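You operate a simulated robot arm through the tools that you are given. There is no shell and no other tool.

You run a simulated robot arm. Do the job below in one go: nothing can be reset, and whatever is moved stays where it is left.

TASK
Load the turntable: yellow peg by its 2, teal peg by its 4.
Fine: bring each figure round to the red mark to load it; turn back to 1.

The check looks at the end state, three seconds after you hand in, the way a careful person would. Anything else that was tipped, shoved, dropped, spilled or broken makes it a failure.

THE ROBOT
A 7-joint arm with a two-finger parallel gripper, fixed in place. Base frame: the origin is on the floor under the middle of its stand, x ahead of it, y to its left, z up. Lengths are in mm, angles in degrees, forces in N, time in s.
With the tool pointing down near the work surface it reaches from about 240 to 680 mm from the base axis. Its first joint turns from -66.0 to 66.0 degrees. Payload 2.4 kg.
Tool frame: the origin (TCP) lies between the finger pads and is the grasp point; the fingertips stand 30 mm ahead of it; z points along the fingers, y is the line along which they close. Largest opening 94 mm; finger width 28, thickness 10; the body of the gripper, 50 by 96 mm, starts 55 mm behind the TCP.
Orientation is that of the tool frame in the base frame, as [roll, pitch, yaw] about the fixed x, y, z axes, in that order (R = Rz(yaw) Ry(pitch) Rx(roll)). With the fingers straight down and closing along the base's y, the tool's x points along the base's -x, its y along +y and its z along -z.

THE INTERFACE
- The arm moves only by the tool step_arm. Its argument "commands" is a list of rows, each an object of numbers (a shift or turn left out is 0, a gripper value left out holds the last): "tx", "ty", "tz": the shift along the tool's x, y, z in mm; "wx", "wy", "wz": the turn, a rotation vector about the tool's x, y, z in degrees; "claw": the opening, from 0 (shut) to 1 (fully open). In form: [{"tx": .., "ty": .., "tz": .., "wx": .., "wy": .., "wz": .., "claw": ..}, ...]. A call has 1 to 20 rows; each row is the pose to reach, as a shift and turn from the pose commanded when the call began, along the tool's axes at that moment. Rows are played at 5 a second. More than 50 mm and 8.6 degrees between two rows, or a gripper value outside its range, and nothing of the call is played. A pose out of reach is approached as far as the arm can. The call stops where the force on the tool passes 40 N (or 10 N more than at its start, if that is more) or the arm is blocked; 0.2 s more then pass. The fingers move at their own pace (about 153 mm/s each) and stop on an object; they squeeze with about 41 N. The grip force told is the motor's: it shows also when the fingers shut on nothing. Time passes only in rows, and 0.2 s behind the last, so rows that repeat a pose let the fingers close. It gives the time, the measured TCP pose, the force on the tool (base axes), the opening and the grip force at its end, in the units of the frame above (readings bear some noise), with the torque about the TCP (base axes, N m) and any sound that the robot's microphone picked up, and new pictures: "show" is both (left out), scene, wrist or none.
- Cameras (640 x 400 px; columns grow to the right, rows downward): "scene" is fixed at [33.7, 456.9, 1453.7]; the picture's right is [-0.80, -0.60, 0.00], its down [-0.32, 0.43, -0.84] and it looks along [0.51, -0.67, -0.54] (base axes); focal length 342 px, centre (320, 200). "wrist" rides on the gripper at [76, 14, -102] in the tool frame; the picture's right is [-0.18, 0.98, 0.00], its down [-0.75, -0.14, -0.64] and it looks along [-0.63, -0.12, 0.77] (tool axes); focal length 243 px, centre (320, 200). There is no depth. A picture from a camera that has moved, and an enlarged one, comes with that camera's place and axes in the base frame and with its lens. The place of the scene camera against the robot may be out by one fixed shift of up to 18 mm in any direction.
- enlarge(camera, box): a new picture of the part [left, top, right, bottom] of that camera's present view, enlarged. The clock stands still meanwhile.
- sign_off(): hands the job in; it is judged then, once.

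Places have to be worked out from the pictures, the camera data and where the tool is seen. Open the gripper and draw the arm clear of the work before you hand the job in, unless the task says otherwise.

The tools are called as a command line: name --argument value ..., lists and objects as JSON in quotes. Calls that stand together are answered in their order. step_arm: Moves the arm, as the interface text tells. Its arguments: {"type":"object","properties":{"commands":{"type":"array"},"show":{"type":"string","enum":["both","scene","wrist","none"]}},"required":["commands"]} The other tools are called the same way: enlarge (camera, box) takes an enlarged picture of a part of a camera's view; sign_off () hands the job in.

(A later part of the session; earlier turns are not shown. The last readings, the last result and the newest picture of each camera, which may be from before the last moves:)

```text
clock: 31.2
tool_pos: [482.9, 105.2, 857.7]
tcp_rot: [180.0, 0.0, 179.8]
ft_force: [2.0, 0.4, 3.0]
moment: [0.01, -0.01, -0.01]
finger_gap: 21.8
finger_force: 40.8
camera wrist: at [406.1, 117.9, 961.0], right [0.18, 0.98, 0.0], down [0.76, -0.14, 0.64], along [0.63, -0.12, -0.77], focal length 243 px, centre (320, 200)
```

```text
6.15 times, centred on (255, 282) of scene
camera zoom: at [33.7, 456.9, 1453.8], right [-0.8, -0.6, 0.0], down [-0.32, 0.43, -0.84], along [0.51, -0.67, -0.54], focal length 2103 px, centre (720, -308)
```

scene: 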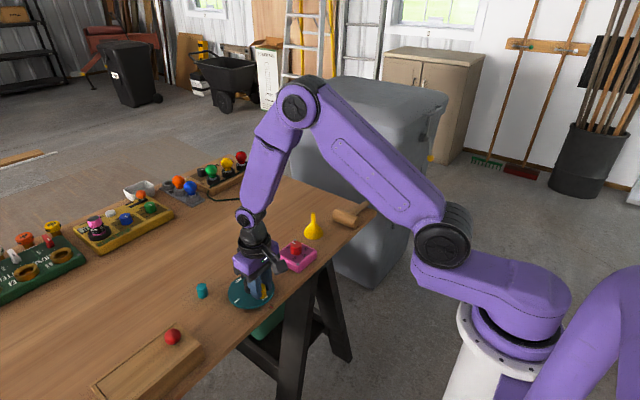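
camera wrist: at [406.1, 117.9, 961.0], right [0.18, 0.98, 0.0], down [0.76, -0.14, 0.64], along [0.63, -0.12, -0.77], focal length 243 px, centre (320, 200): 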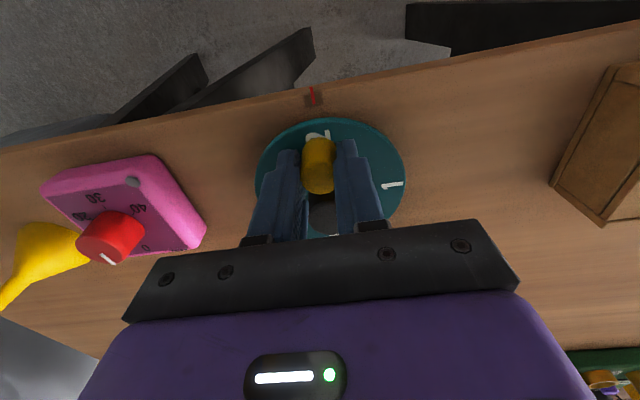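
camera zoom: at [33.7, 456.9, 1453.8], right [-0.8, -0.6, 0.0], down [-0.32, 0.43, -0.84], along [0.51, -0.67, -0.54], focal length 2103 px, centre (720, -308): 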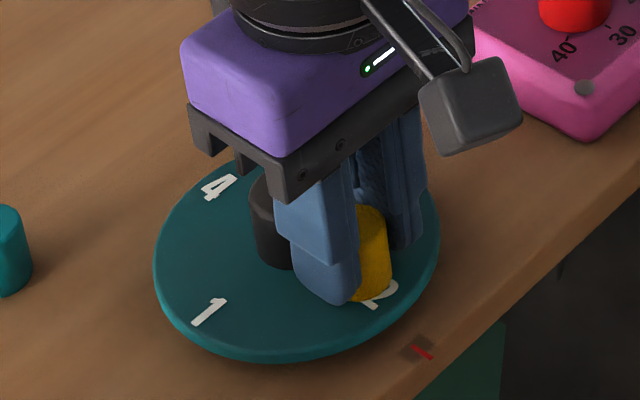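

The contact is now light (3 N). I open and lift straight up.

step_arm --commands '[{"claw": 0.28}, {"claw": 0.35}, {"claw": 0.5}, {"claw": 0.5}, {"tz": -6, "claw": 0.5}, {"tz": -15, "claw": 0.5}, {"tz": -30, "claw": 0.5}, {"tz": -50, "claw": 0.5}, {"tz": -65, "claw": 0.5}, {"tz": -65, "claw": 0.5}]' --show "both"

enlarge --camera "scene" --box '[180, 250, 300, 325]'

enlarge --camera "wrist" --box '[220, 40, 440, 220]'

```text
clock: 33.4
tool_pos: [483.4, 105.0, 923.3]
tcp_rot: [-179.9, 0.1, 180.0]
ft_force: [-0.3, -0.9, 0.4]
moment: [0.03, -0.01, -0.01]
finger_gap: 46.9
finger_force: 0.1
camera wrist: at [407.0, 118.3, 1026.8], right [0.18, 0.98, 0.0], down [0.75, -0.14, 0.64], along [0.63, -0.12, -0.77], focal length 243 px, centre (320, 200)
```

scene: 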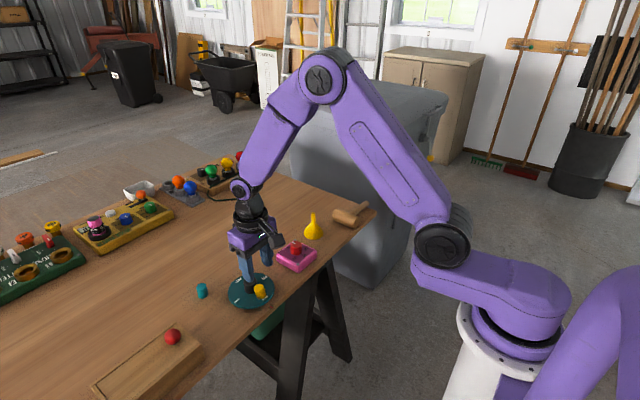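
wrist: 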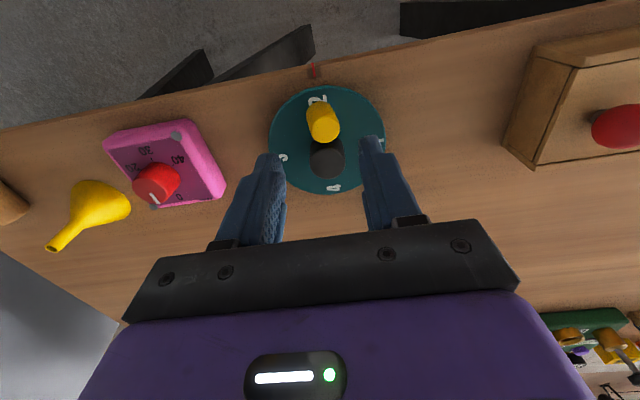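

```text
5.33 times, centred on (240, 288) of scene
camera zoom: at [33.7, 456.9, 1453.7], right [-0.8, -0.6, 0.0], down [-0.32, 0.43, -0.84], along [0.51, -0.67, -0.54], focal length 1822 px, centre (747, -267)
```

zoom: 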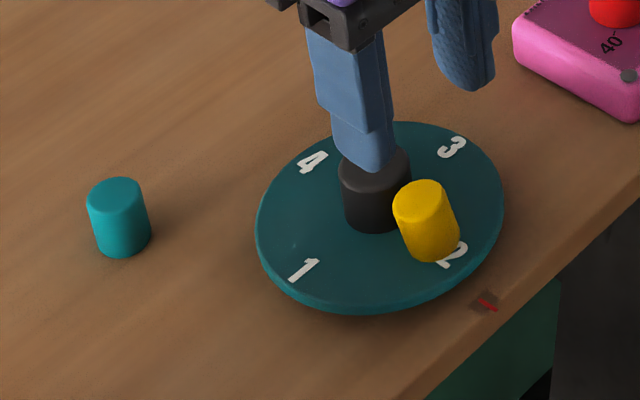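

```text
2.22 times, centred on (330, 130) of wrist
camera zoom: at [407.0, 118.3, 1026.8], right [0.18, 0.98, 0.0], down [0.75, -0.14, 0.64], along [0.63, -0.12, -0.77], focal length 539 px, centre (298, 356)
```

zoom: 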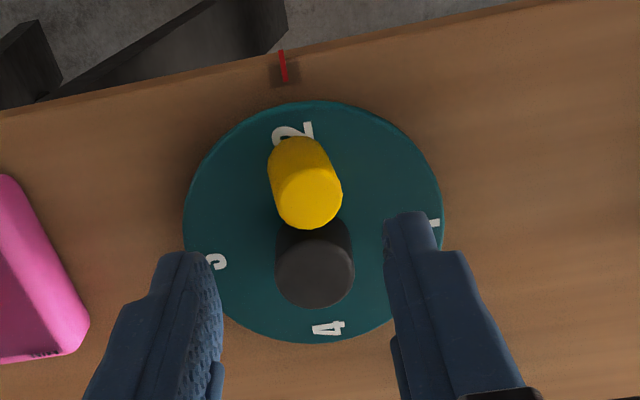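

The yellow peg looks slightly tilted. I wait a moment, then look closer.

step_arm --commands '[{"tz": 0, "claw": 0.5}, {"tz": 0, "claw": 0.5}, {"tz": 0, "claw": 0.5}]' --show "none"

enlarge --camera "scene" --box '[230, 265, 290, 315]'

enlarge --camera "wrist" --box '[280, 70, 370, 190]'

```text
clock: 34.2
tool_pos: [483.0, 105.1, 922.7]
tcp_rot: [179.9, 0.0, 179.9]
ft_force: [0.3, 0.0, 0.2]
moment: [-0.02, -0.02, -0.02]
finger_gap: 47.1
finger_force: 0.1
```

```text
8.00 times, centred on (260, 290) of scene
camera zoom: at [33.7, 456.9, 1453.7], right [-0.8, -0.6, 0.0], down [-0.32, 0.43, -0.84], along [0.51, -0.67, -0.54], focal length 2734 px, centre (800, -520)
```

zoom: 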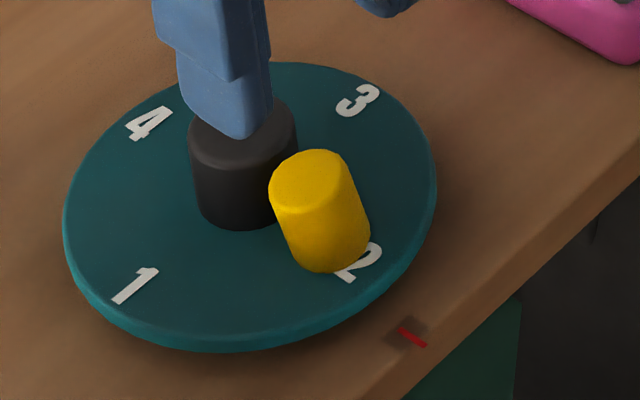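

```text
3.33 times, centred on (325, 130) of wrist
camera zoom: at [407.1, 118.3, 1026.6], right [0.18, 0.98, 0.0], down [0.75, -0.14, 0.64], along [0.63, -0.12, -0.77], focal length 809 px, centre (303, 433)
```

zoom: 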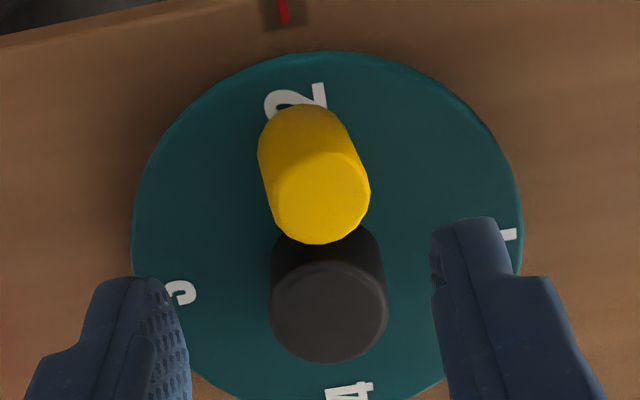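

enlarge --camera "scene" --box '[248, 278, 284, 304]'

enlarge --camera "wrist" --box '[300, 85, 350, 145]'

```text
15.38 times, centred on (266, 291) of scene
camera zoom: at [33.7, 456.9, 1453.7], right [-0.8, -0.6, 0.0], down [-0.32, 0.43, -0.84], along [0.51, -0.67, -0.54], focal length 5257 px, centre (1151, -1200)
```

zoom: 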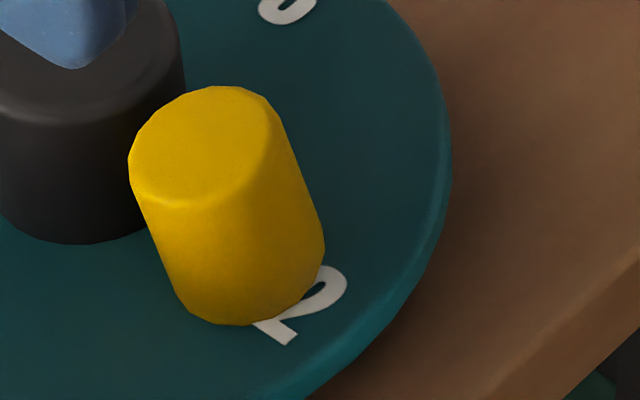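

```text
6.67 times, centred on (325, 115) of wrist
camera zoom: at [407.1, 118.3, 1026.6], right [0.18, 0.98, 0.0], down [0.75, -0.14, 0.64], along [0.63, -0.12, -0.77], focal length 1618 px, centre (287, 767)
```

zoom: 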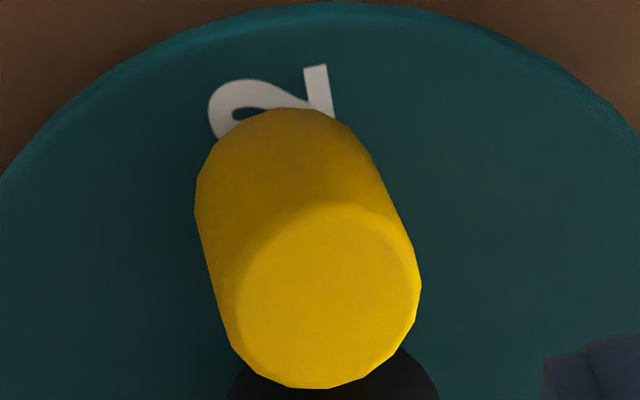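

I check whether the peg is still moving by waiting another second and taking the same views.

step_arm --commands '[{"tz": 0, "claw": 0.5}, {"tz": 0, "claw": 0.5}, {"tz": 0, "claw": 0.5}, {"tz": 0, "claw": 0.5}, {"tz": 0, "claw": 0.5}]' --show "none"

enlarge --camera "scene" --box '[248, 278, 284, 304]'

enlarge --camera "wrist" --box '[300, 85, 350, 145]'

```text
clock: 35.4
tool_pos: [482.4, 104.5, 924.2]
tcp_rot: [179.9, 0.1, 180.0]
ft_force: [-0.3, -0.3, 1.1]
moment: [-0.02, -0.03, 0.0]
finger_gap: 46.9
finger_force: 0.0
```

```text
15.38 times, centred on (266, 291) of scene
camera zoom: at [33.7, 456.9, 1453.7], right [-0.8, -0.6, 0.0], down [-0.32, 0.43, -0.84], along [0.51, -0.67, -0.54], focal length 5257 px, centre (1151, -1200)
```

zoom: 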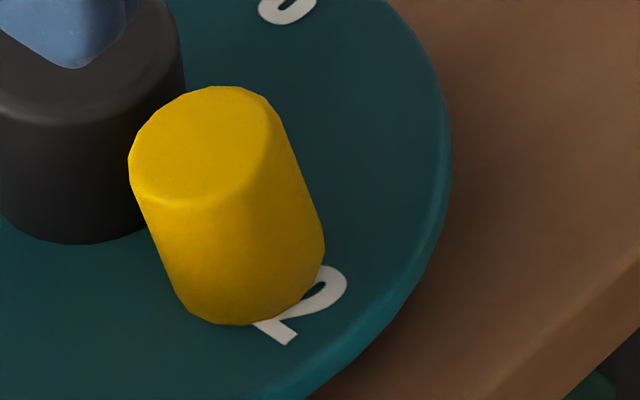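

```text
6.67 times, centred on (325, 115) of wrist
camera zoom: at [407.1, 118.3, 1026.6], right [0.18, 0.98, 0.0], down [0.75, -0.14, 0.64], along [0.63, -0.12, -0.77], focal length 1618 px, centre (287, 767)
```

zoom: 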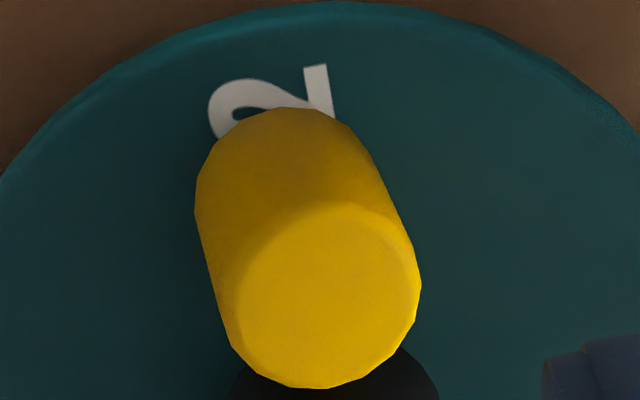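

The peg rests statically at a clear tilt, so something must be under one edge. I look for small features on the disc near the other figures.

enlarge --camera "scene" --box '[228, 278, 258, 310]'

enlarge --camera "scene" --box '[228, 270, 280, 300]'

enlarge --camera "wrist" --box '[265, 80, 325, 200]'

enlarge --camera "wrist" --box '[330, 80, 390, 200]'

```text
12.50 times, centred on (243, 294) of scene
camera zoom: at [33.7, 456.9, 1453.7], right [-0.8, -0.6, 0.0], down [-0.32, 0.43, -0.84], along [0.51, -0.67, -0.54], focal length 4271 px, centre (1282, -975)
```

zoom: 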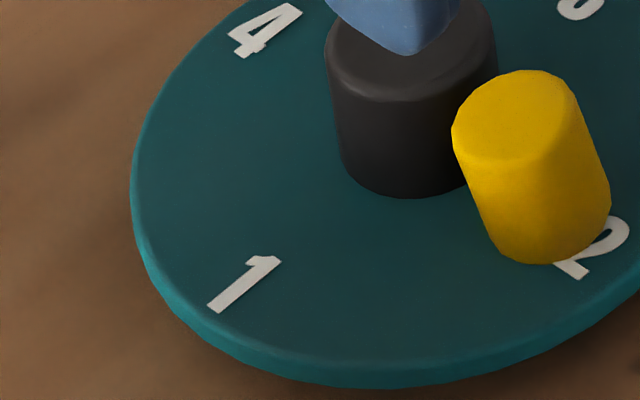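

```text
12.31 times, centred on (254, 285) of scene
camera zoom: at [33.7, 456.9, 1453.7], right [-0.8, -0.6, 0.0], down [-0.32, 0.43, -0.84], along [0.51, -0.67, -0.54], focal length 4205 px, centre (1132, -846)
```

zoom: 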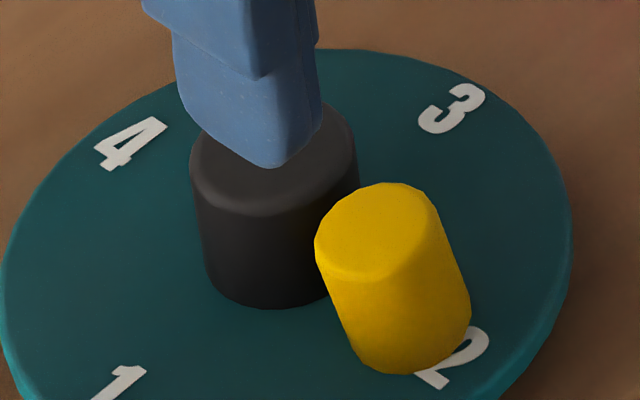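

```text
3.33 times, centred on (295, 140) of wrist
camera zoom: at [407.1, 118.3, 1026.6], right [0.18, 0.98, 0.0], down [0.75, -0.14, 0.64], along [0.63, -0.12, -0.77], focal length 809 px, centre (403, 400)
```

zoom: 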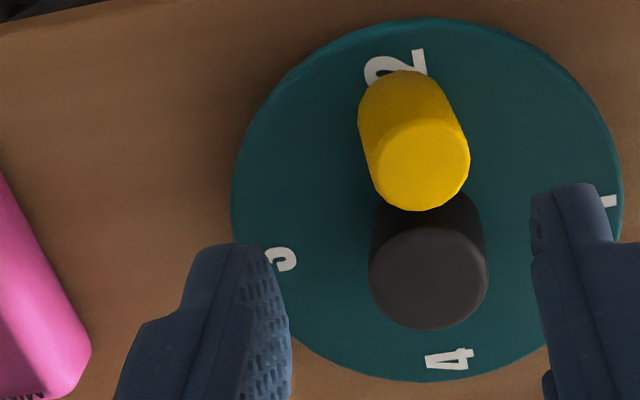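

```text
3.33 times, centred on (360, 140) of wrist
camera zoom: at [407.1, 118.3, 1026.6], right [0.18, 0.98, 0.0], down [0.75, -0.14, 0.64], along [0.63, -0.12, -0.77], focal length 809 px, centre (187, 400)
```

zoom: 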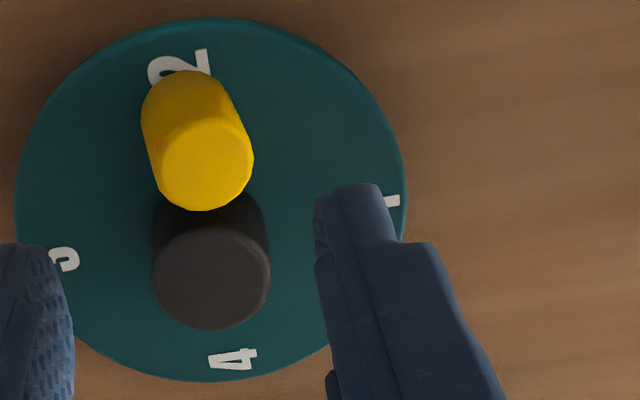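

The disc is flat and shows no features, so I need a lower side view of the peg. I back off to the robot side of the table, turn the wrist −90° and tilt it so the camera sees the peg from the −y side.

step_arm --commands '[{"tx": 30, "ty": 5}, {"tx": 60, "ty": 10}, {"tx": 93, "ty": 17}, {"tx": 93, "ty": 17, "wz": -8.5}, {"tx": 93, "ty": 17, "wz": -17}, {"tx": 93, "ty": 17, "wz": -25.5}, {"tx": 93, "ty": 17, "wz": -34}, {"tx": 93, "ty": 17, "wz": -42.5}, {"tx": 93, "ty": 17, "wz": -51}, {"tx": 93, "ty": 17, "wz": -59.5}, {"tx": 93, "ty": 17, "wz": -68}, {"tx": 93, "ty": 17, "wz": -76.5}, {"tx": 93, "ty": 17, "wz": -85}, {"tx": 93, "ty": 17, "wz": -90}]' --show "none"

step_arm --commands '[{"tz": 8, "wy": -6}, {"tz": 18, "wy": -12}, {"tz": 30, "wy": -18}, {"tz": 42, "wy": -24}, {"tz": 53, "wy": -30}, {"tz": 53, "wy": -30}]' --show "both"

```text
clock: 38.4
tool_pos: [389.7, 122.0, 923.4]
tcp_rot: [179.9, 0.0, -89.8]
ft_force: [0.7, 0.6, -1.0]
moment: [0.01, 0.0, 0.02]
finger_gap: 46.7
finger_force: 0.2
```

```text
clock: 39.8
tool_pos: [390.8, 121.6, 871.3]
tcp_rot: [-180.0, 30.1, -90.0]
ft_force: [0.4, -0.8, -0.5]
moment: [0.01, 0.03, 0.02]
finger_gap: 47.0
finger_force: 0.0
camera wrist: at [375.8, 3.5, 922.0], right [-0.98, 0.16, 0.09], down [0.14, 0.33, 0.93], along [0.12, 0.93, -0.35], focal length 243 px, centre (320, 200)
```

scene: 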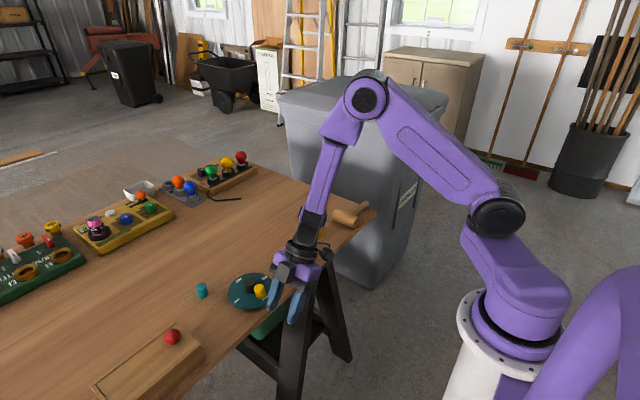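
wrist: 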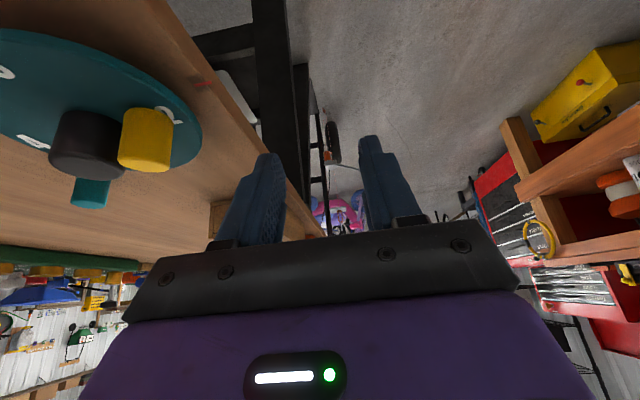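

enlarge --camera "wrist" --box '[40, 70, 220, 220]'

enlarge --camera "wrist" --box '[100, 90, 200, 180]'

enlarge --camera "scene" --box '[225, 265, 275, 310]'

```text
2.67 times, centred on (130, 145) of wrist
camera zoom: at [375.8, 3.5, 922.0], right [-0.98, 0.16, 0.09], down [0.14, 0.33, 0.93], along [0.12, 0.93, -0.35], focal length 647 px, centre (827, 347)
```

zoom: 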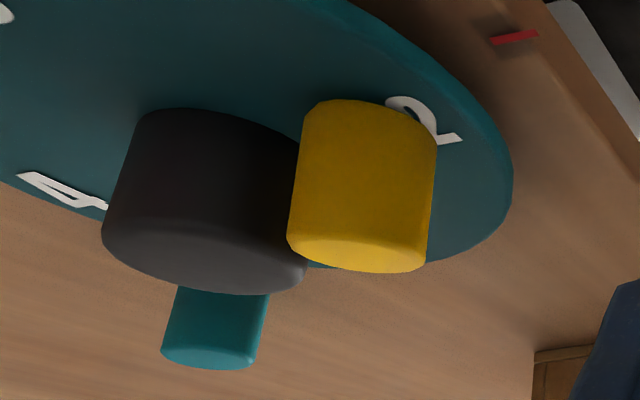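

```text
4.44 times, centred on (150, 135) of wrist
camera zoom: at [375.8, 3.5, 922.0], right [-0.98, 0.16, 0.09], down [0.14, 0.33, 0.93], along [0.12, 0.93, -0.35], focal length 1078 px, centre (1076, 489)
```

zoom: 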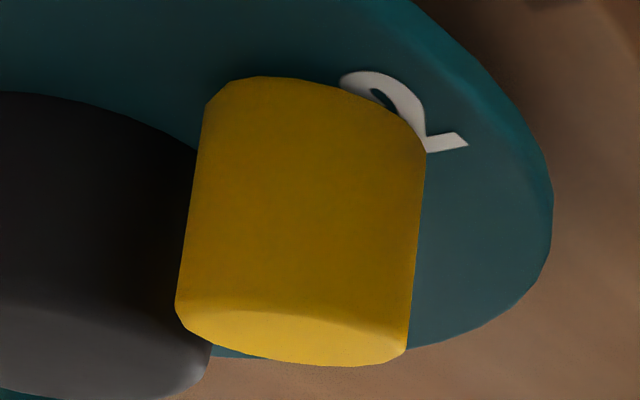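

```text
8.89 times, centred on (250, 288) of scene
camera zoom: at [33.7, 456.9, 1453.7], right [-0.8, -0.6, 0.0], down [-0.32, 0.43, -0.84], along [0.51, -0.67, -0.54], focal length 3037 px, centre (942, -578)
```

zoom: 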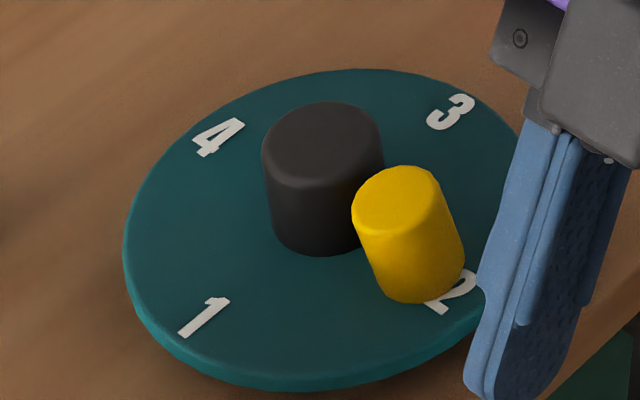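

The readings agree that the peg leans about 13° toward +x/+y. It isn't touching the knob and there is nothing visible under it. I'll go back above it with the fingers closed and press its top gently so it settles flat. First I undo the tilt.

step_arm --commands '[{"tx": -8, "tz": -13.8, "wy": 0}, {"tx": -16, "tz": -27.6, "wy": 6}, {"tx": -22, "tz": -38, "wy": 12}, {"tx": -26.5, "tz": -45.9, "wy": 18}, {"tx": -26.5, "tz": -45.9, "wy": 24}, {"tx": -26.5, "tz": -45.9, "wy": 30}]' --show "none"

step_arm --commands '[{"wz": 8.5, "claw": 0.3}, {"wz": 17, "claw": 0.1}, {"wz": 25.5, "claw": 0}, {"wz": 34, "claw": 0}, {"wz": 42.5, "claw": 0}, {"wz": 51, "claw": 0}, {"wz": 59.5, "claw": 0}, {"wz": 68, "claw": 0}, {"wz": 76.5, "claw": 0}, {"wz": 85, "claw": 0}, {"wz": 90, "claw": 0}, {"tx": 5, "ty": -27, "wz": 90, "claw": 0}, {"tx": 11, "ty": -60, "wz": 90, "claw": 0}, {"tx": 17.2, "ty": -92.5, "wz": 90, "claw": 0}, {"tx": 17.2, "ty": -92.5, "wz": 90, "claw": 0}]' --show "both"

```text
clock: 41.2
tool_pos: [389.9, 120.3, 923.7]
tcp_rot: [180.0, -0.1, -90.0]
ft_force: [0.3, 0.3, 0.3]
moment: [0.03, 0.0, 0.01]
finger_gap: 46.8
finger_force: 0.0
```

```text
clock: 44.4
tool_pos: [483.7, 103.8, 923.7]
tcp_rot: [180.0, 0.0, -180.0]
ft_force: [0.5, 0.2, -0.3]
moment: [0.01, 0.02, -0.01]
finger_gap: 0.1
finger_force: 33.2
camera wrist: at [407.2, 117.3, 1026.1], right [0.18, 0.98, 0.0], down [0.75, -0.14, 0.64], along [0.63, -0.12, -0.77], focal length 243 px, centre (320, 200)
```

scene: 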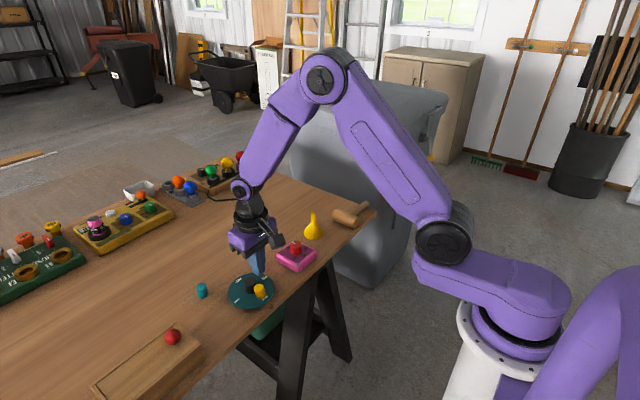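
wrist: 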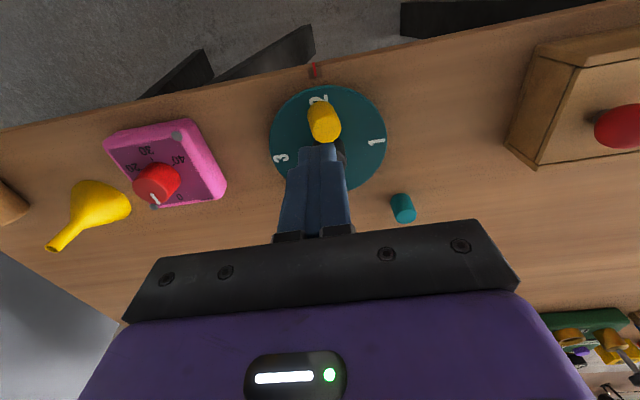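

I'm above the peg with the fingers shut. I go down to about 5 mm above its top.

step_arm --commands '[{"tz": 10}, {"tz": 20}, {"tz": 29}, {"tz": 36}, {"tz": 38}, {"tz": 38}]' --show "both"

enlarge --camera "scene" --box '[230, 260, 290, 310]'

enlarge --camera "wrist" --box '[270, 70, 370, 190]'

```text
clock: 45.8
tool_pos: [481.7, 104.2, 886.1]
tcp_rot: [180.0, 0.0, 179.9]
ft_force: [-0.8, 0.2, -0.3]
moment: [-0.01, -0.01, 0.06]
finger_gap: 0.0
finger_force: 33.3
camera wrist: at [406.5, 117.6, 988.5], right [0.18, 0.98, 0.0], down [0.75, -0.14, 0.64], along [0.63, -0.12, -0.77], focal length 243 px, centre (320, 200)
```

scene: 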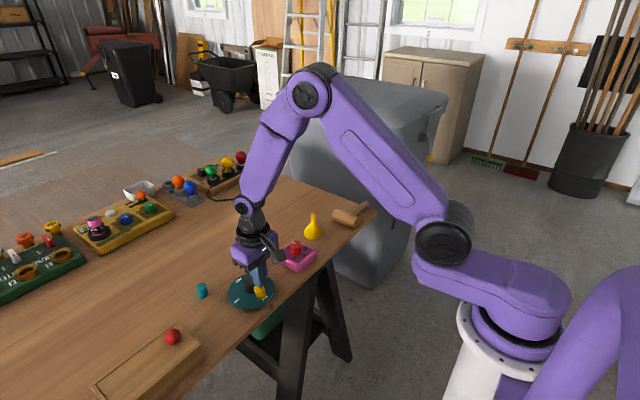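
wrist: 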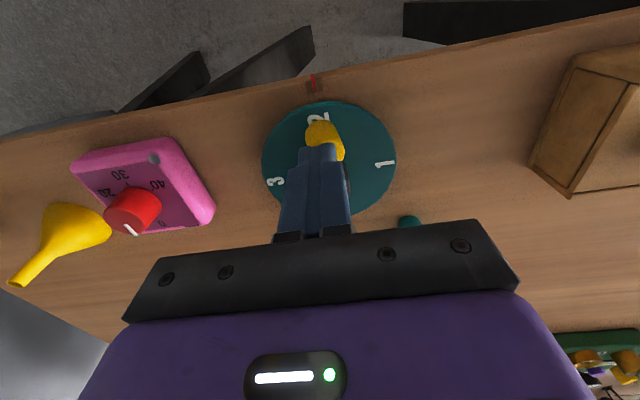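

```text
8.00 times, centred on (260, 285) of scene
camera zoom: at [33.7, 456.9, 1453.7], right [-0.8, -0.6, 0.0], down [-0.32, 0.43, -0.84], along [0.51, -0.67, -0.54], focal length 2734 px, centre (800, -480)
```

zoom: 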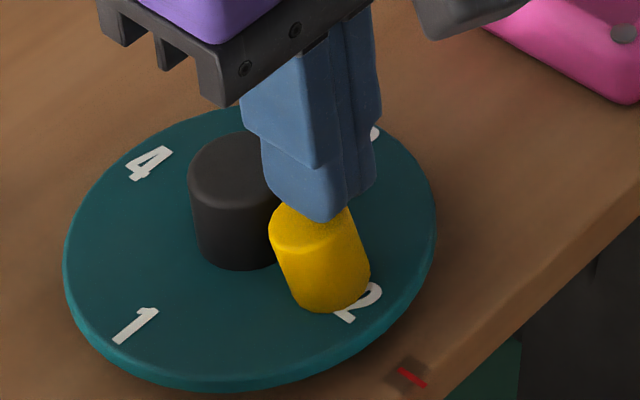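

```text
3.33 times, centred on (320, 130) of wrist
camera zoom: at [406.5, 117.6, 988.5], right [0.18, 0.98, 0.0], down [0.75, -0.14, 0.64], along [0.63, -0.12, -0.77], focal length 809 px, centre (320, 433)
```

zoom: 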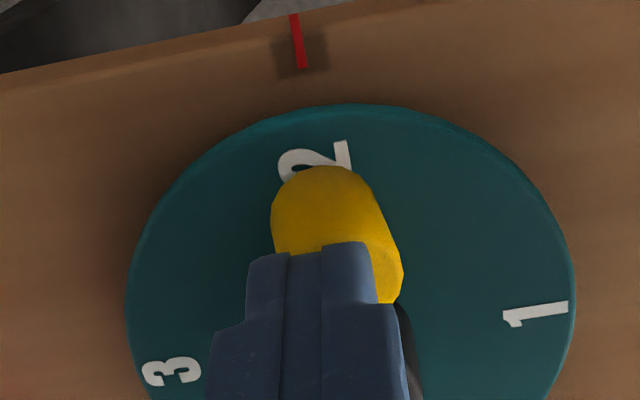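

The fingertips are over the raised part of the top. I press down in 1 mm steps, watching the force.

step_arm --commands '[{"tz": 1}, {"tz": 2}, {"tz": 3}, {"tz": 4}]' --show "none"

step_arm --commands '[{"tz": 1}, {"tz": 2}]' --show "scene"

```text
clock: 46.8
tool_pos: [481.8, 104.9, 881.5]
tcp_rot: [-179.9, 0.0, 180.0]
ft_force: [-0.7, 0.0, 0.4]
moment: [0.0, 0.03, 0.01]
finger_gap: 0.1
finger_force: 32.8
```

```text
clock: 47.4
tool_pos: [483.0, 104.5, 880.4]
tcp_rot: [180.0, 0.1, -180.0]
ft_force: [0.2, -0.1, -0.2]
moment: [0.03, -0.01, 0.02]
finger_gap: 0.0
finger_force: 33.1
```

scene: 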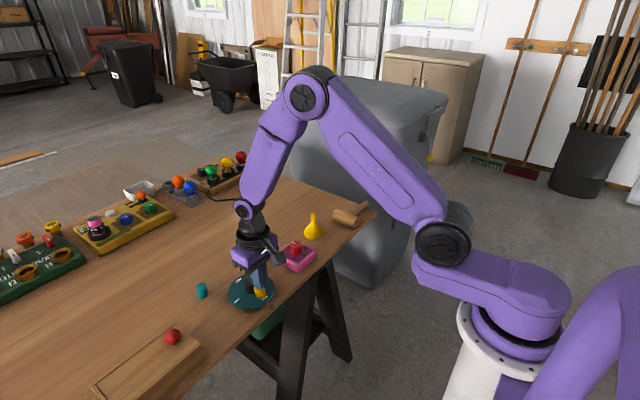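

step_arm --commands '[{"tz": 1}, {"tz": 2}]' --show "none"

enlarge --camera "scene" --box '[240, 270, 280, 305]'

```text
clock: 48.0
tool_pos: [481.7, 104.7, 878.7]
tcp_rot: [-180.0, 0.1, 180.0]
ft_force: [0.0, -1.7, 8.4]
moment: [-0.03, 0.06, 0.0]
finger_gap: 0.0
finger_force: 32.8
```

```text
11.43 times, centred on (260, 288) of scene
camera zoom: at [33.6, 456.8, 1453.8], right [-0.8, -0.6, 0.0], down [-0.32, 0.43, -0.84], along [0.51, -0.67, -0.54], focal length 3905 px, centre (1006, -800)
```

zoom: 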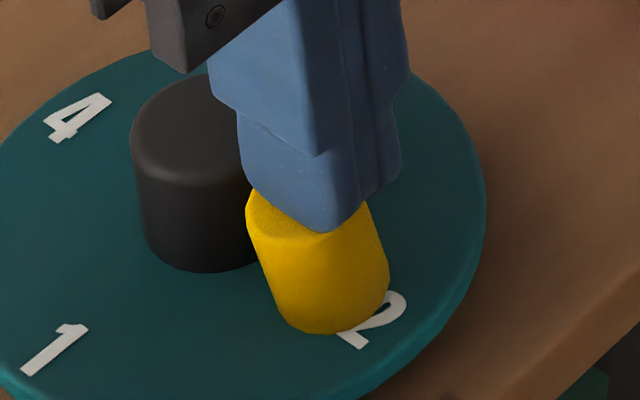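

Contact is made (8 N) and the peg still leans. I press slightly further.

step_arm --commands '[{"tz": 0.7}, {"tz": 1.4}]' --show "none"

enlarge --camera "scene" --box '[240, 270, 280, 305]'

```text
clock: 48.6
tool_pos: [483.4, 104.4, 878.8]
tcp_rot: [-180.0, 0.3, 180.0]
ft_force: [-2.4, -1.3, 27.2]
moment: [-0.07, 0.11, -0.01]
finger_gap: 0.0
finger_force: 32.6
```

```text
11.43 times, centred on (260, 288) of scene
camera zoom: at [33.2, 456.7, 1453.8], right [-0.8, -0.6, 0.0], down [-0.32, 0.43, -0.84], along [0.51, -0.67, -0.54], focal length 3905 px, centre (1006, -800)
```

zoom: 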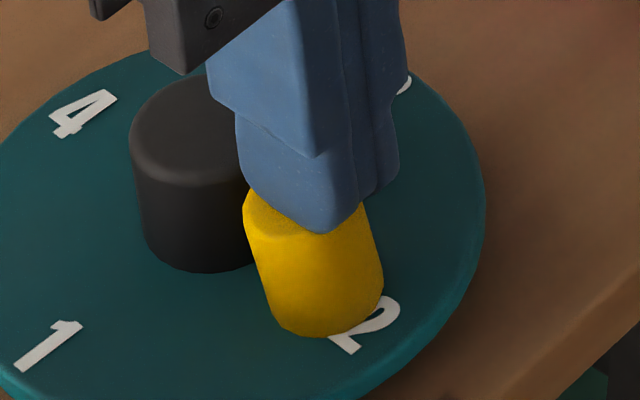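

The lean has roughly halved, and the disc shifted a hair. I lift off to see how it stands now.

step_arm --commands '[{"tz": -1}, {"tz": -3}, {"tz": -10}, {"tz": -25}, {"tz": -45}, {"tz": -45}]' --show "wrist"

enlarge --camera "scene" --box '[225, 265, 285, 310]'

enlarge --camera "wrist" --box '[250, 60, 400, 190]'

```text
clock: 50.0
tool_pos: [481.2, 103.7, 919.9]
tcp_rot: [180.0, -0.1, 179.9]
ft_force: [-0.3, 0.0, 0.0]
moment: [0.02, 0.0, 0.01]
finger_gap: 0.0
finger_force: 33.0
camera wrist: at [405.8, 117.8, 1023.8], right [0.18, 0.98, 0.0], down [0.75, -0.14, 0.64], along [0.63, -0.12, -0.77], focal length 243 px, centre (320, 200)
```

wrist: 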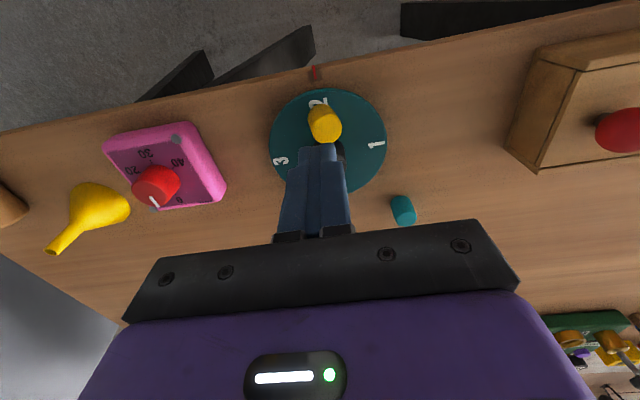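

```text
8.89 times, centred on (255, 288) of scene
camera zoom: at [33.7, 456.9, 1453.7], right [-0.8, -0.6, 0.0], down [-0.32, 0.43, -0.84], along [0.51, -0.67, -0.54], focal length 3037 px, centre (898, -578)
```

zoom: 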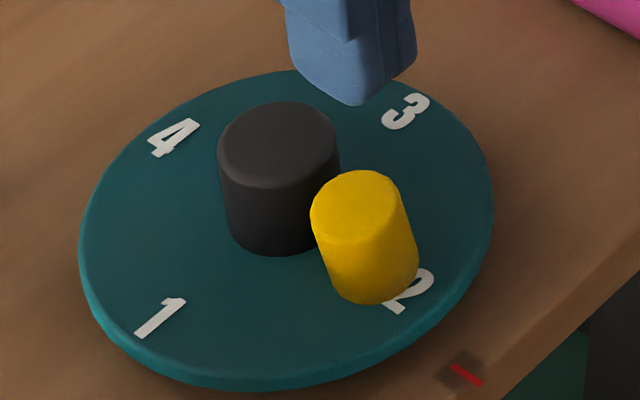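

```text
3.08 times, centred on (325, 125) of wrist
camera zoom: at [405.8, 117.8, 1023.8], right [0.18, 0.98, 0.0], down [0.75, -0.14, 0.64], along [0.63, -0.12, -0.77], focal length 746 px, centre (305, 431)
```

zoom: 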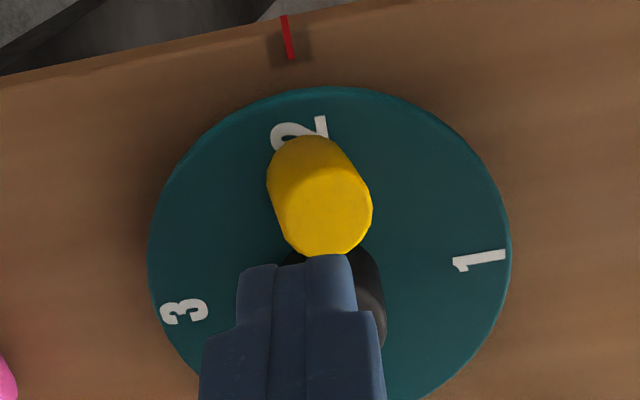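

The lean is now mostly toward +y, about 11°. Gripping along y will square it up, so I open, go down around the peg, and close only lightly.

step_arm --commands '[{"tx": -0.5, "claw": 0.6}, {"tx": -0.5, "tz": 12, "claw": 0.6}, {"tx": -0.5, "tz": 27, "claw": 0.6}, {"tx": -0.5, "tz": 42, "claw": 0.6}, {"tx": -0.5, "tz": 54, "claw": 0.6}, {"tx": -0.5, "tz": 61.6, "claw": 0.6}, {"tx": -0.5, "tz": 61.6, "claw": 0.6}]' --show "wrist"

enlarge --camera "wrist" --box '[240, 80, 400, 230]'

```text
clock: 51.6
tool_pos: [483.1, 104.3, 859.9]
tcp_rot: [-180.0, 0.0, -179.9]
ft_force: [-0.3, -0.4, 0.3]
moment: [0.01, -0.01, 0.0]
finger_gap: 56.3
finger_force: 0.1
camera wrist: at [406.6, 118.4, 962.3], right [0.18, 0.98, 0.0], down [0.75, -0.14, 0.64], along [0.63, -0.12, -0.77], focal length 243 px, centre (320, 200)
```

wrist: 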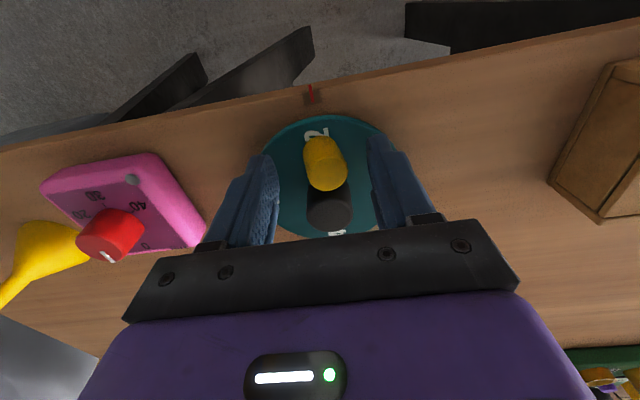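

```text
2.67 times, centred on (320, 155) of wrist
camera zoom: at [406.6, 118.4, 962.3], right [0.18, 0.98, 0.0], down [0.75, -0.14, 0.64], along [0.63, -0.12, -0.77], focal length 647 px, centre (320, 320)
```

zoom: 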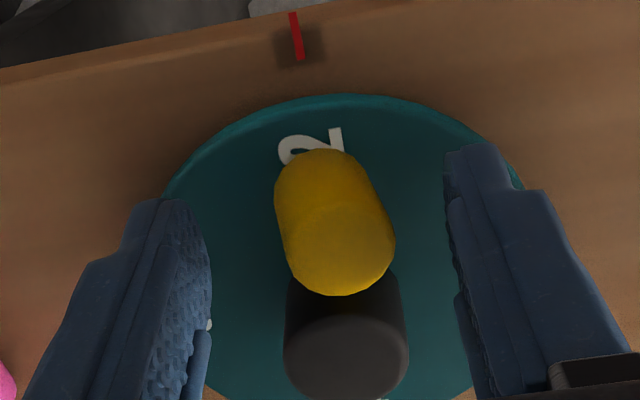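

step_arm --commands '[{"claw": 0.45}, {"claw": 0.38}, {"claw": 0.34}, {"claw": 0.31}, {"claw": 0.29}, {"claw": 0.27}, {"claw": 0.26}, {"claw": 0.25}, {"claw": 0.25}]' --show "wrist"

enlarge --camera "wrist" --box '[240, 80, 400, 230]'

enlarge --camera "scene" --box '[230, 265, 290, 310]'

```text
clock: 53.6
tool_pos: [482.7, 104.9, 859.7]
tcp_rot: [-179.9, -0.1, -179.9]
ft_force: [0.8, -0.2, -0.2]
moment: [-0.02, -0.03, 0.05]
finger_gap: 23.7
finger_force: 0.0
camera wrist: at [406.5, 118.4, 962.4], right [0.18, 0.98, 0.0], down [0.75, -0.14, 0.64], along [0.63, -0.12, -0.77], focal length 243 px, centre (320, 200)
```

wrist: 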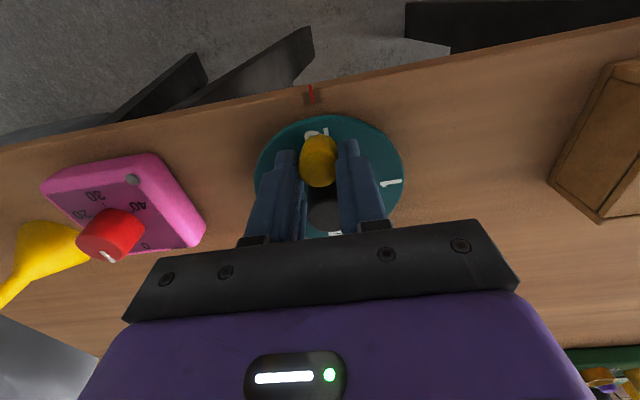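

```text
2.67 times, centred on (320, 155) of wrist
camera zoom: at [406.5, 118.4, 962.4], right [0.18, 0.98, 0.0], down [0.75, -0.14, 0.64], along [0.63, -0.12, -0.77], focal length 647 px, centre (320, 320)
```

zoom: 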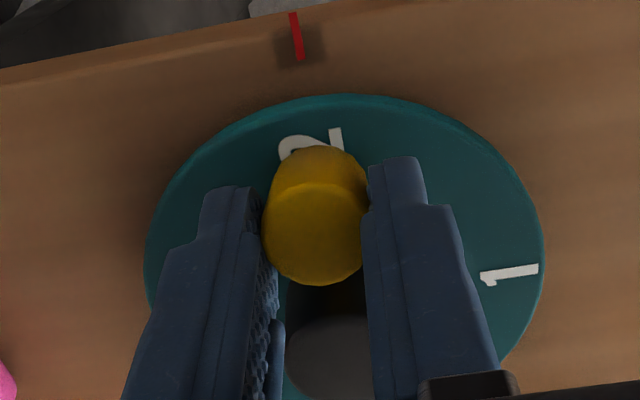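

```text
8.89 times, centred on (260, 288) of scene
camera zoom: at [33.7, 456.9, 1453.7], right [-0.8, -0.6, 0.0], down [-0.32, 0.43, -0.84], along [0.51, -0.67, -0.54], focal length 3037 px, centre (853, -578)
```

zoom: 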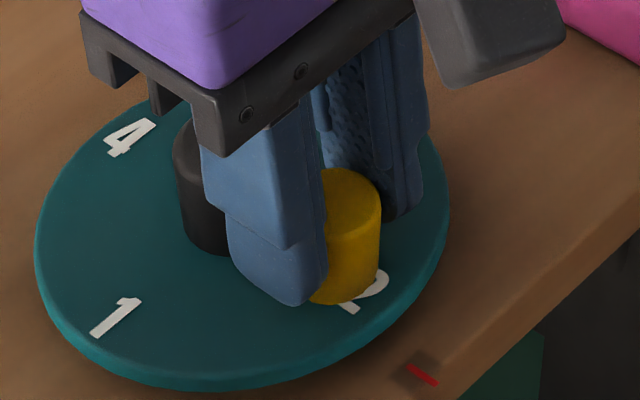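

The peg has been nudged nearly upright and the fingers carry no load. I squeeze very lightly to square it, then check the force.

step_arm --commands '[{"claw": 0.245}, {"claw": 0.24}, {"claw": 0.235}, {"claw": 0.23}, {"claw": 0.23}]' --show "none"

enlarge --camera "wrist" --box '[240, 80, 400, 230]'

enlarge --camera "scene" --box '[240, 270, 280, 305]'

```text
clock: 54.8
tool_pos: [483.4, 105.2, 860.3]
tcp_rot: [-180.0, 0.0, -179.9]
ft_force: [-0.2, 0.8, 0.8]
moment: [-0.02, 0.02, 0.0]
finger_gap: 22.7
finger_force: 11.2
```

```text
2.67 times, centred on (320, 155) of wrist
camera zoom: at [406.5, 118.4, 962.4], right [0.18, 0.98, 0.0], down [0.75, -0.14, 0.64], along [0.63, -0.12, -0.77], focal length 647 px, centre (320, 320)
```

zoom: 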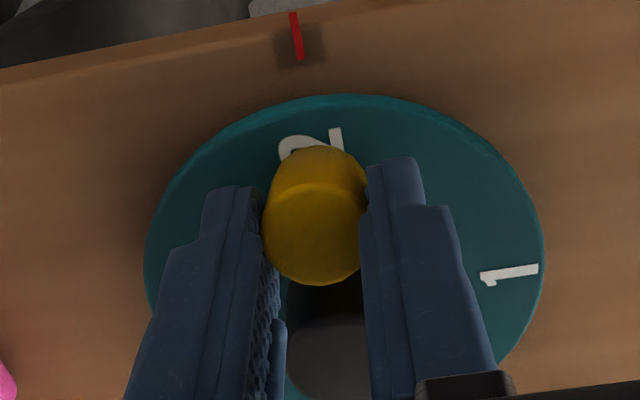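

```text
11.43 times, centred on (260, 288) of scene
camera zoom: at [33.7, 456.9, 1453.7], right [-0.8, -0.6, 0.0], down [-0.32, 0.43, -0.84], along [0.51, -0.67, -0.54], focal length 3905 px, centre (1006, -800)
```

zoom: 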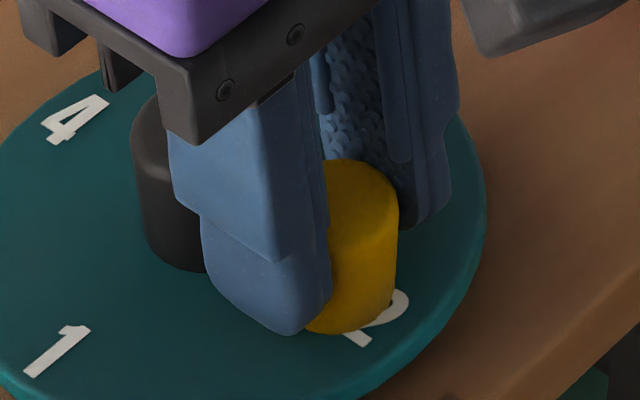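

The light squeeze (11 N) has squared the peg in y, but it still leans a few degrees toward −x. I release very slowly this time so the peg isn't disturbed.

step_arm --commands '[{"claw": 0.233}, {"claw": 0.236}, {"claw": 0.239}, {"claw": 0.242}, {"claw": 0.245}, {"claw": 0.25}, {"claw": 0.255}, {"claw": 0.26}, {"claw": 0.27}, {"claw": 0.28}, {"claw": 0.3}, {"claw": 0.33}, {"claw": 0.37}, {"claw": 0.42}, {"claw": 0.5}]' --show "wrist"

enlarge --camera "wrist" --box '[240, 80, 400, 230]'

enlarge --camera "scene" --box '[240, 270, 280, 305]'

```text
clock: 58.0
tool_pos: [481.9, 103.2, 860.0]
tcp_rot: [180.0, 0.0, 180.0]
ft_force: [0.0, -0.7, -0.7]
moment: [0.01, -0.02, 0.03]
finger_gap: 46.9
finger_force: 0.0
camera wrist: at [406.5, 118.4, 962.4], right [0.18, 0.98, 0.0], down [0.75, -0.14, 0.64], along [0.63, -0.12, -0.77], focal length 243 px, centre (320, 200)
```

wrist: 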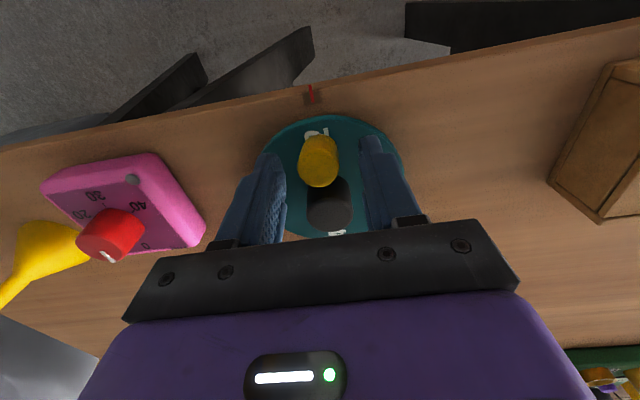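

```text
2.67 times, centred on (320, 155) of wrist
camera zoom: at [406.5, 118.4, 962.4], right [0.18, 0.98, 0.0], down [0.75, -0.14, 0.64], along [0.63, -0.12, -0.77], focal length 647 px, centre (320, 320)
```

zoom: 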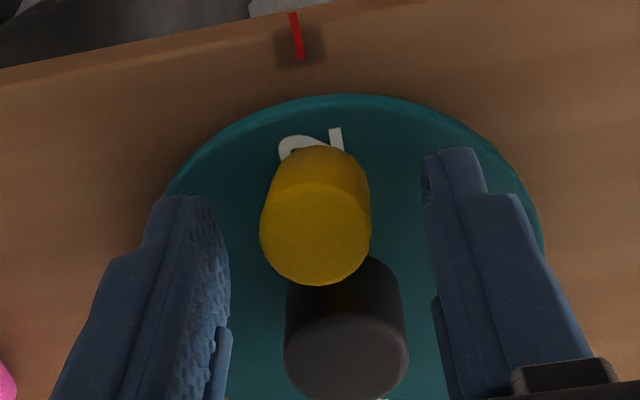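

```text
11.43 times, centred on (260, 288) of scene
camera zoom: at [33.7, 456.9, 1453.7], right [-0.8, -0.6, 0.0], down [-0.32, 0.43, -0.84], along [0.51, -0.67, -0.54], focal length 3905 px, centre (1006, -800)
```

zoom: 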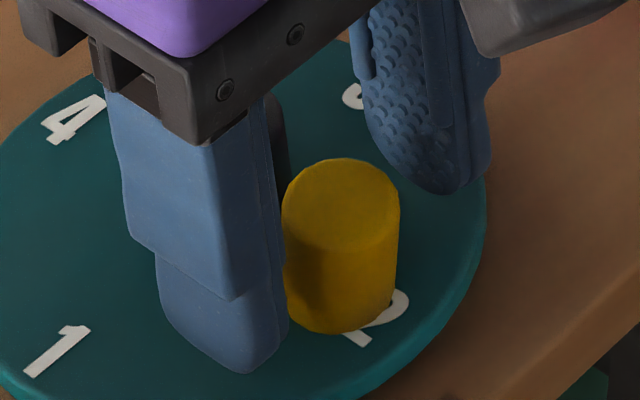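

The slow release left it standing, with no lean in y but about 8° toward −x. To square it in x, I'll turn the wrist −90° with the gripper fully open, set one flat pad on the mark side of the peg (the other beyond the knob), and push gently until flush.

step_arm --commands '[{"tz": -8, "claw": 0.5}, {"tz": -25, "claw": 0.5}, {"tz": -45, "claw": 0.6}, {"tz": -60, "claw": 0.8}, {"tx": -10, "tz": -60, "wz": -8.5, "claw": 1}, {"tx": -20, "tz": -60, "wz": -17, "claw": 1}, {"tx": -28, "tz": -60, "wz": -25.5, "claw": 1}, {"tx": -28, "tz": -60, "wz": -34, "claw": 1}, {"tx": -28, "tz": -60, "wz": -42.5, "claw": 1}, {"tx": -28, "tz": -60, "wz": -51, "claw": 1}, {"tx": -28, "tz": -60, "wz": -59.5, "claw": 1}, {"tx": -28, "tz": -60, "wz": -68, "claw": 1}, {"tx": -28, "tz": -60, "wz": -76.5, "claw": 1}, {"tx": -28, "tz": -60, "wz": -85, "claw": 1}, {"tx": -28, "tz": -60, "wz": -90, "claw": 1}, {"tx": -28, "tz": -60, "wz": -90, "claw": 1}]' --show "both"

enlarge --camera "wrist" --box '[230, 20, 430, 200]'

enlarge --camera "scene" --box '[225, 265, 285, 310]'

```text
clock: 61.4
tool_pos: [511.3, 103.6, 919.3]
tcp_rot: [180.0, 0.0, -90.0]
ft_force: [-0.5, -0.5, -0.3]
moment: [0.01, -0.03, -0.01]
finger_gap: 94.2
finger_force: 0.1
camera wrist: at [496.9, 27.3, 1022.2], right [-0.98, 0.18, 0.0], down [0.14, 0.75, 0.64], along [0.12, 0.63, -0.77], focal length 243 px, centre (320, 200)
```

scene: 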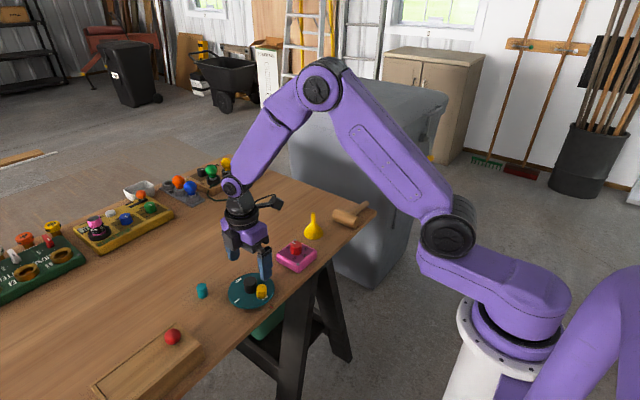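
wrist: 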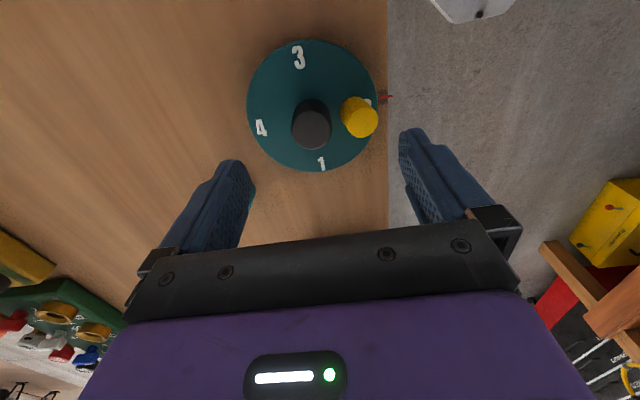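

```text
2.22 times, centred on (330, 110) of wrist
camera zoom: at [496.9, 27.3, 1022.2], right [-0.98, 0.18, 0.0], down [0.14, 0.75, 0.64], along [0.12, 0.63, -0.77], focal length 539 px, centre (298, 400)
```

zoom: 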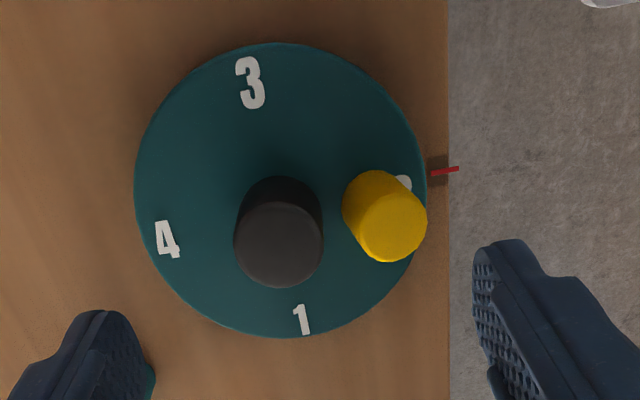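

```text
8.89 times, centred on (255, 288) of scene
camera zoom: at [33.7, 456.9, 1453.7], right [-0.8, -0.6, 0.0], down [-0.32, 0.43, -0.84], along [0.51, -0.67, -0.54], focal length 3037 px, centre (898, -578)
```

zoom: 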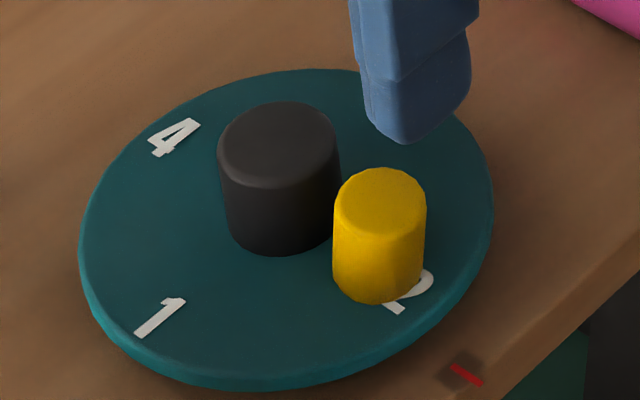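

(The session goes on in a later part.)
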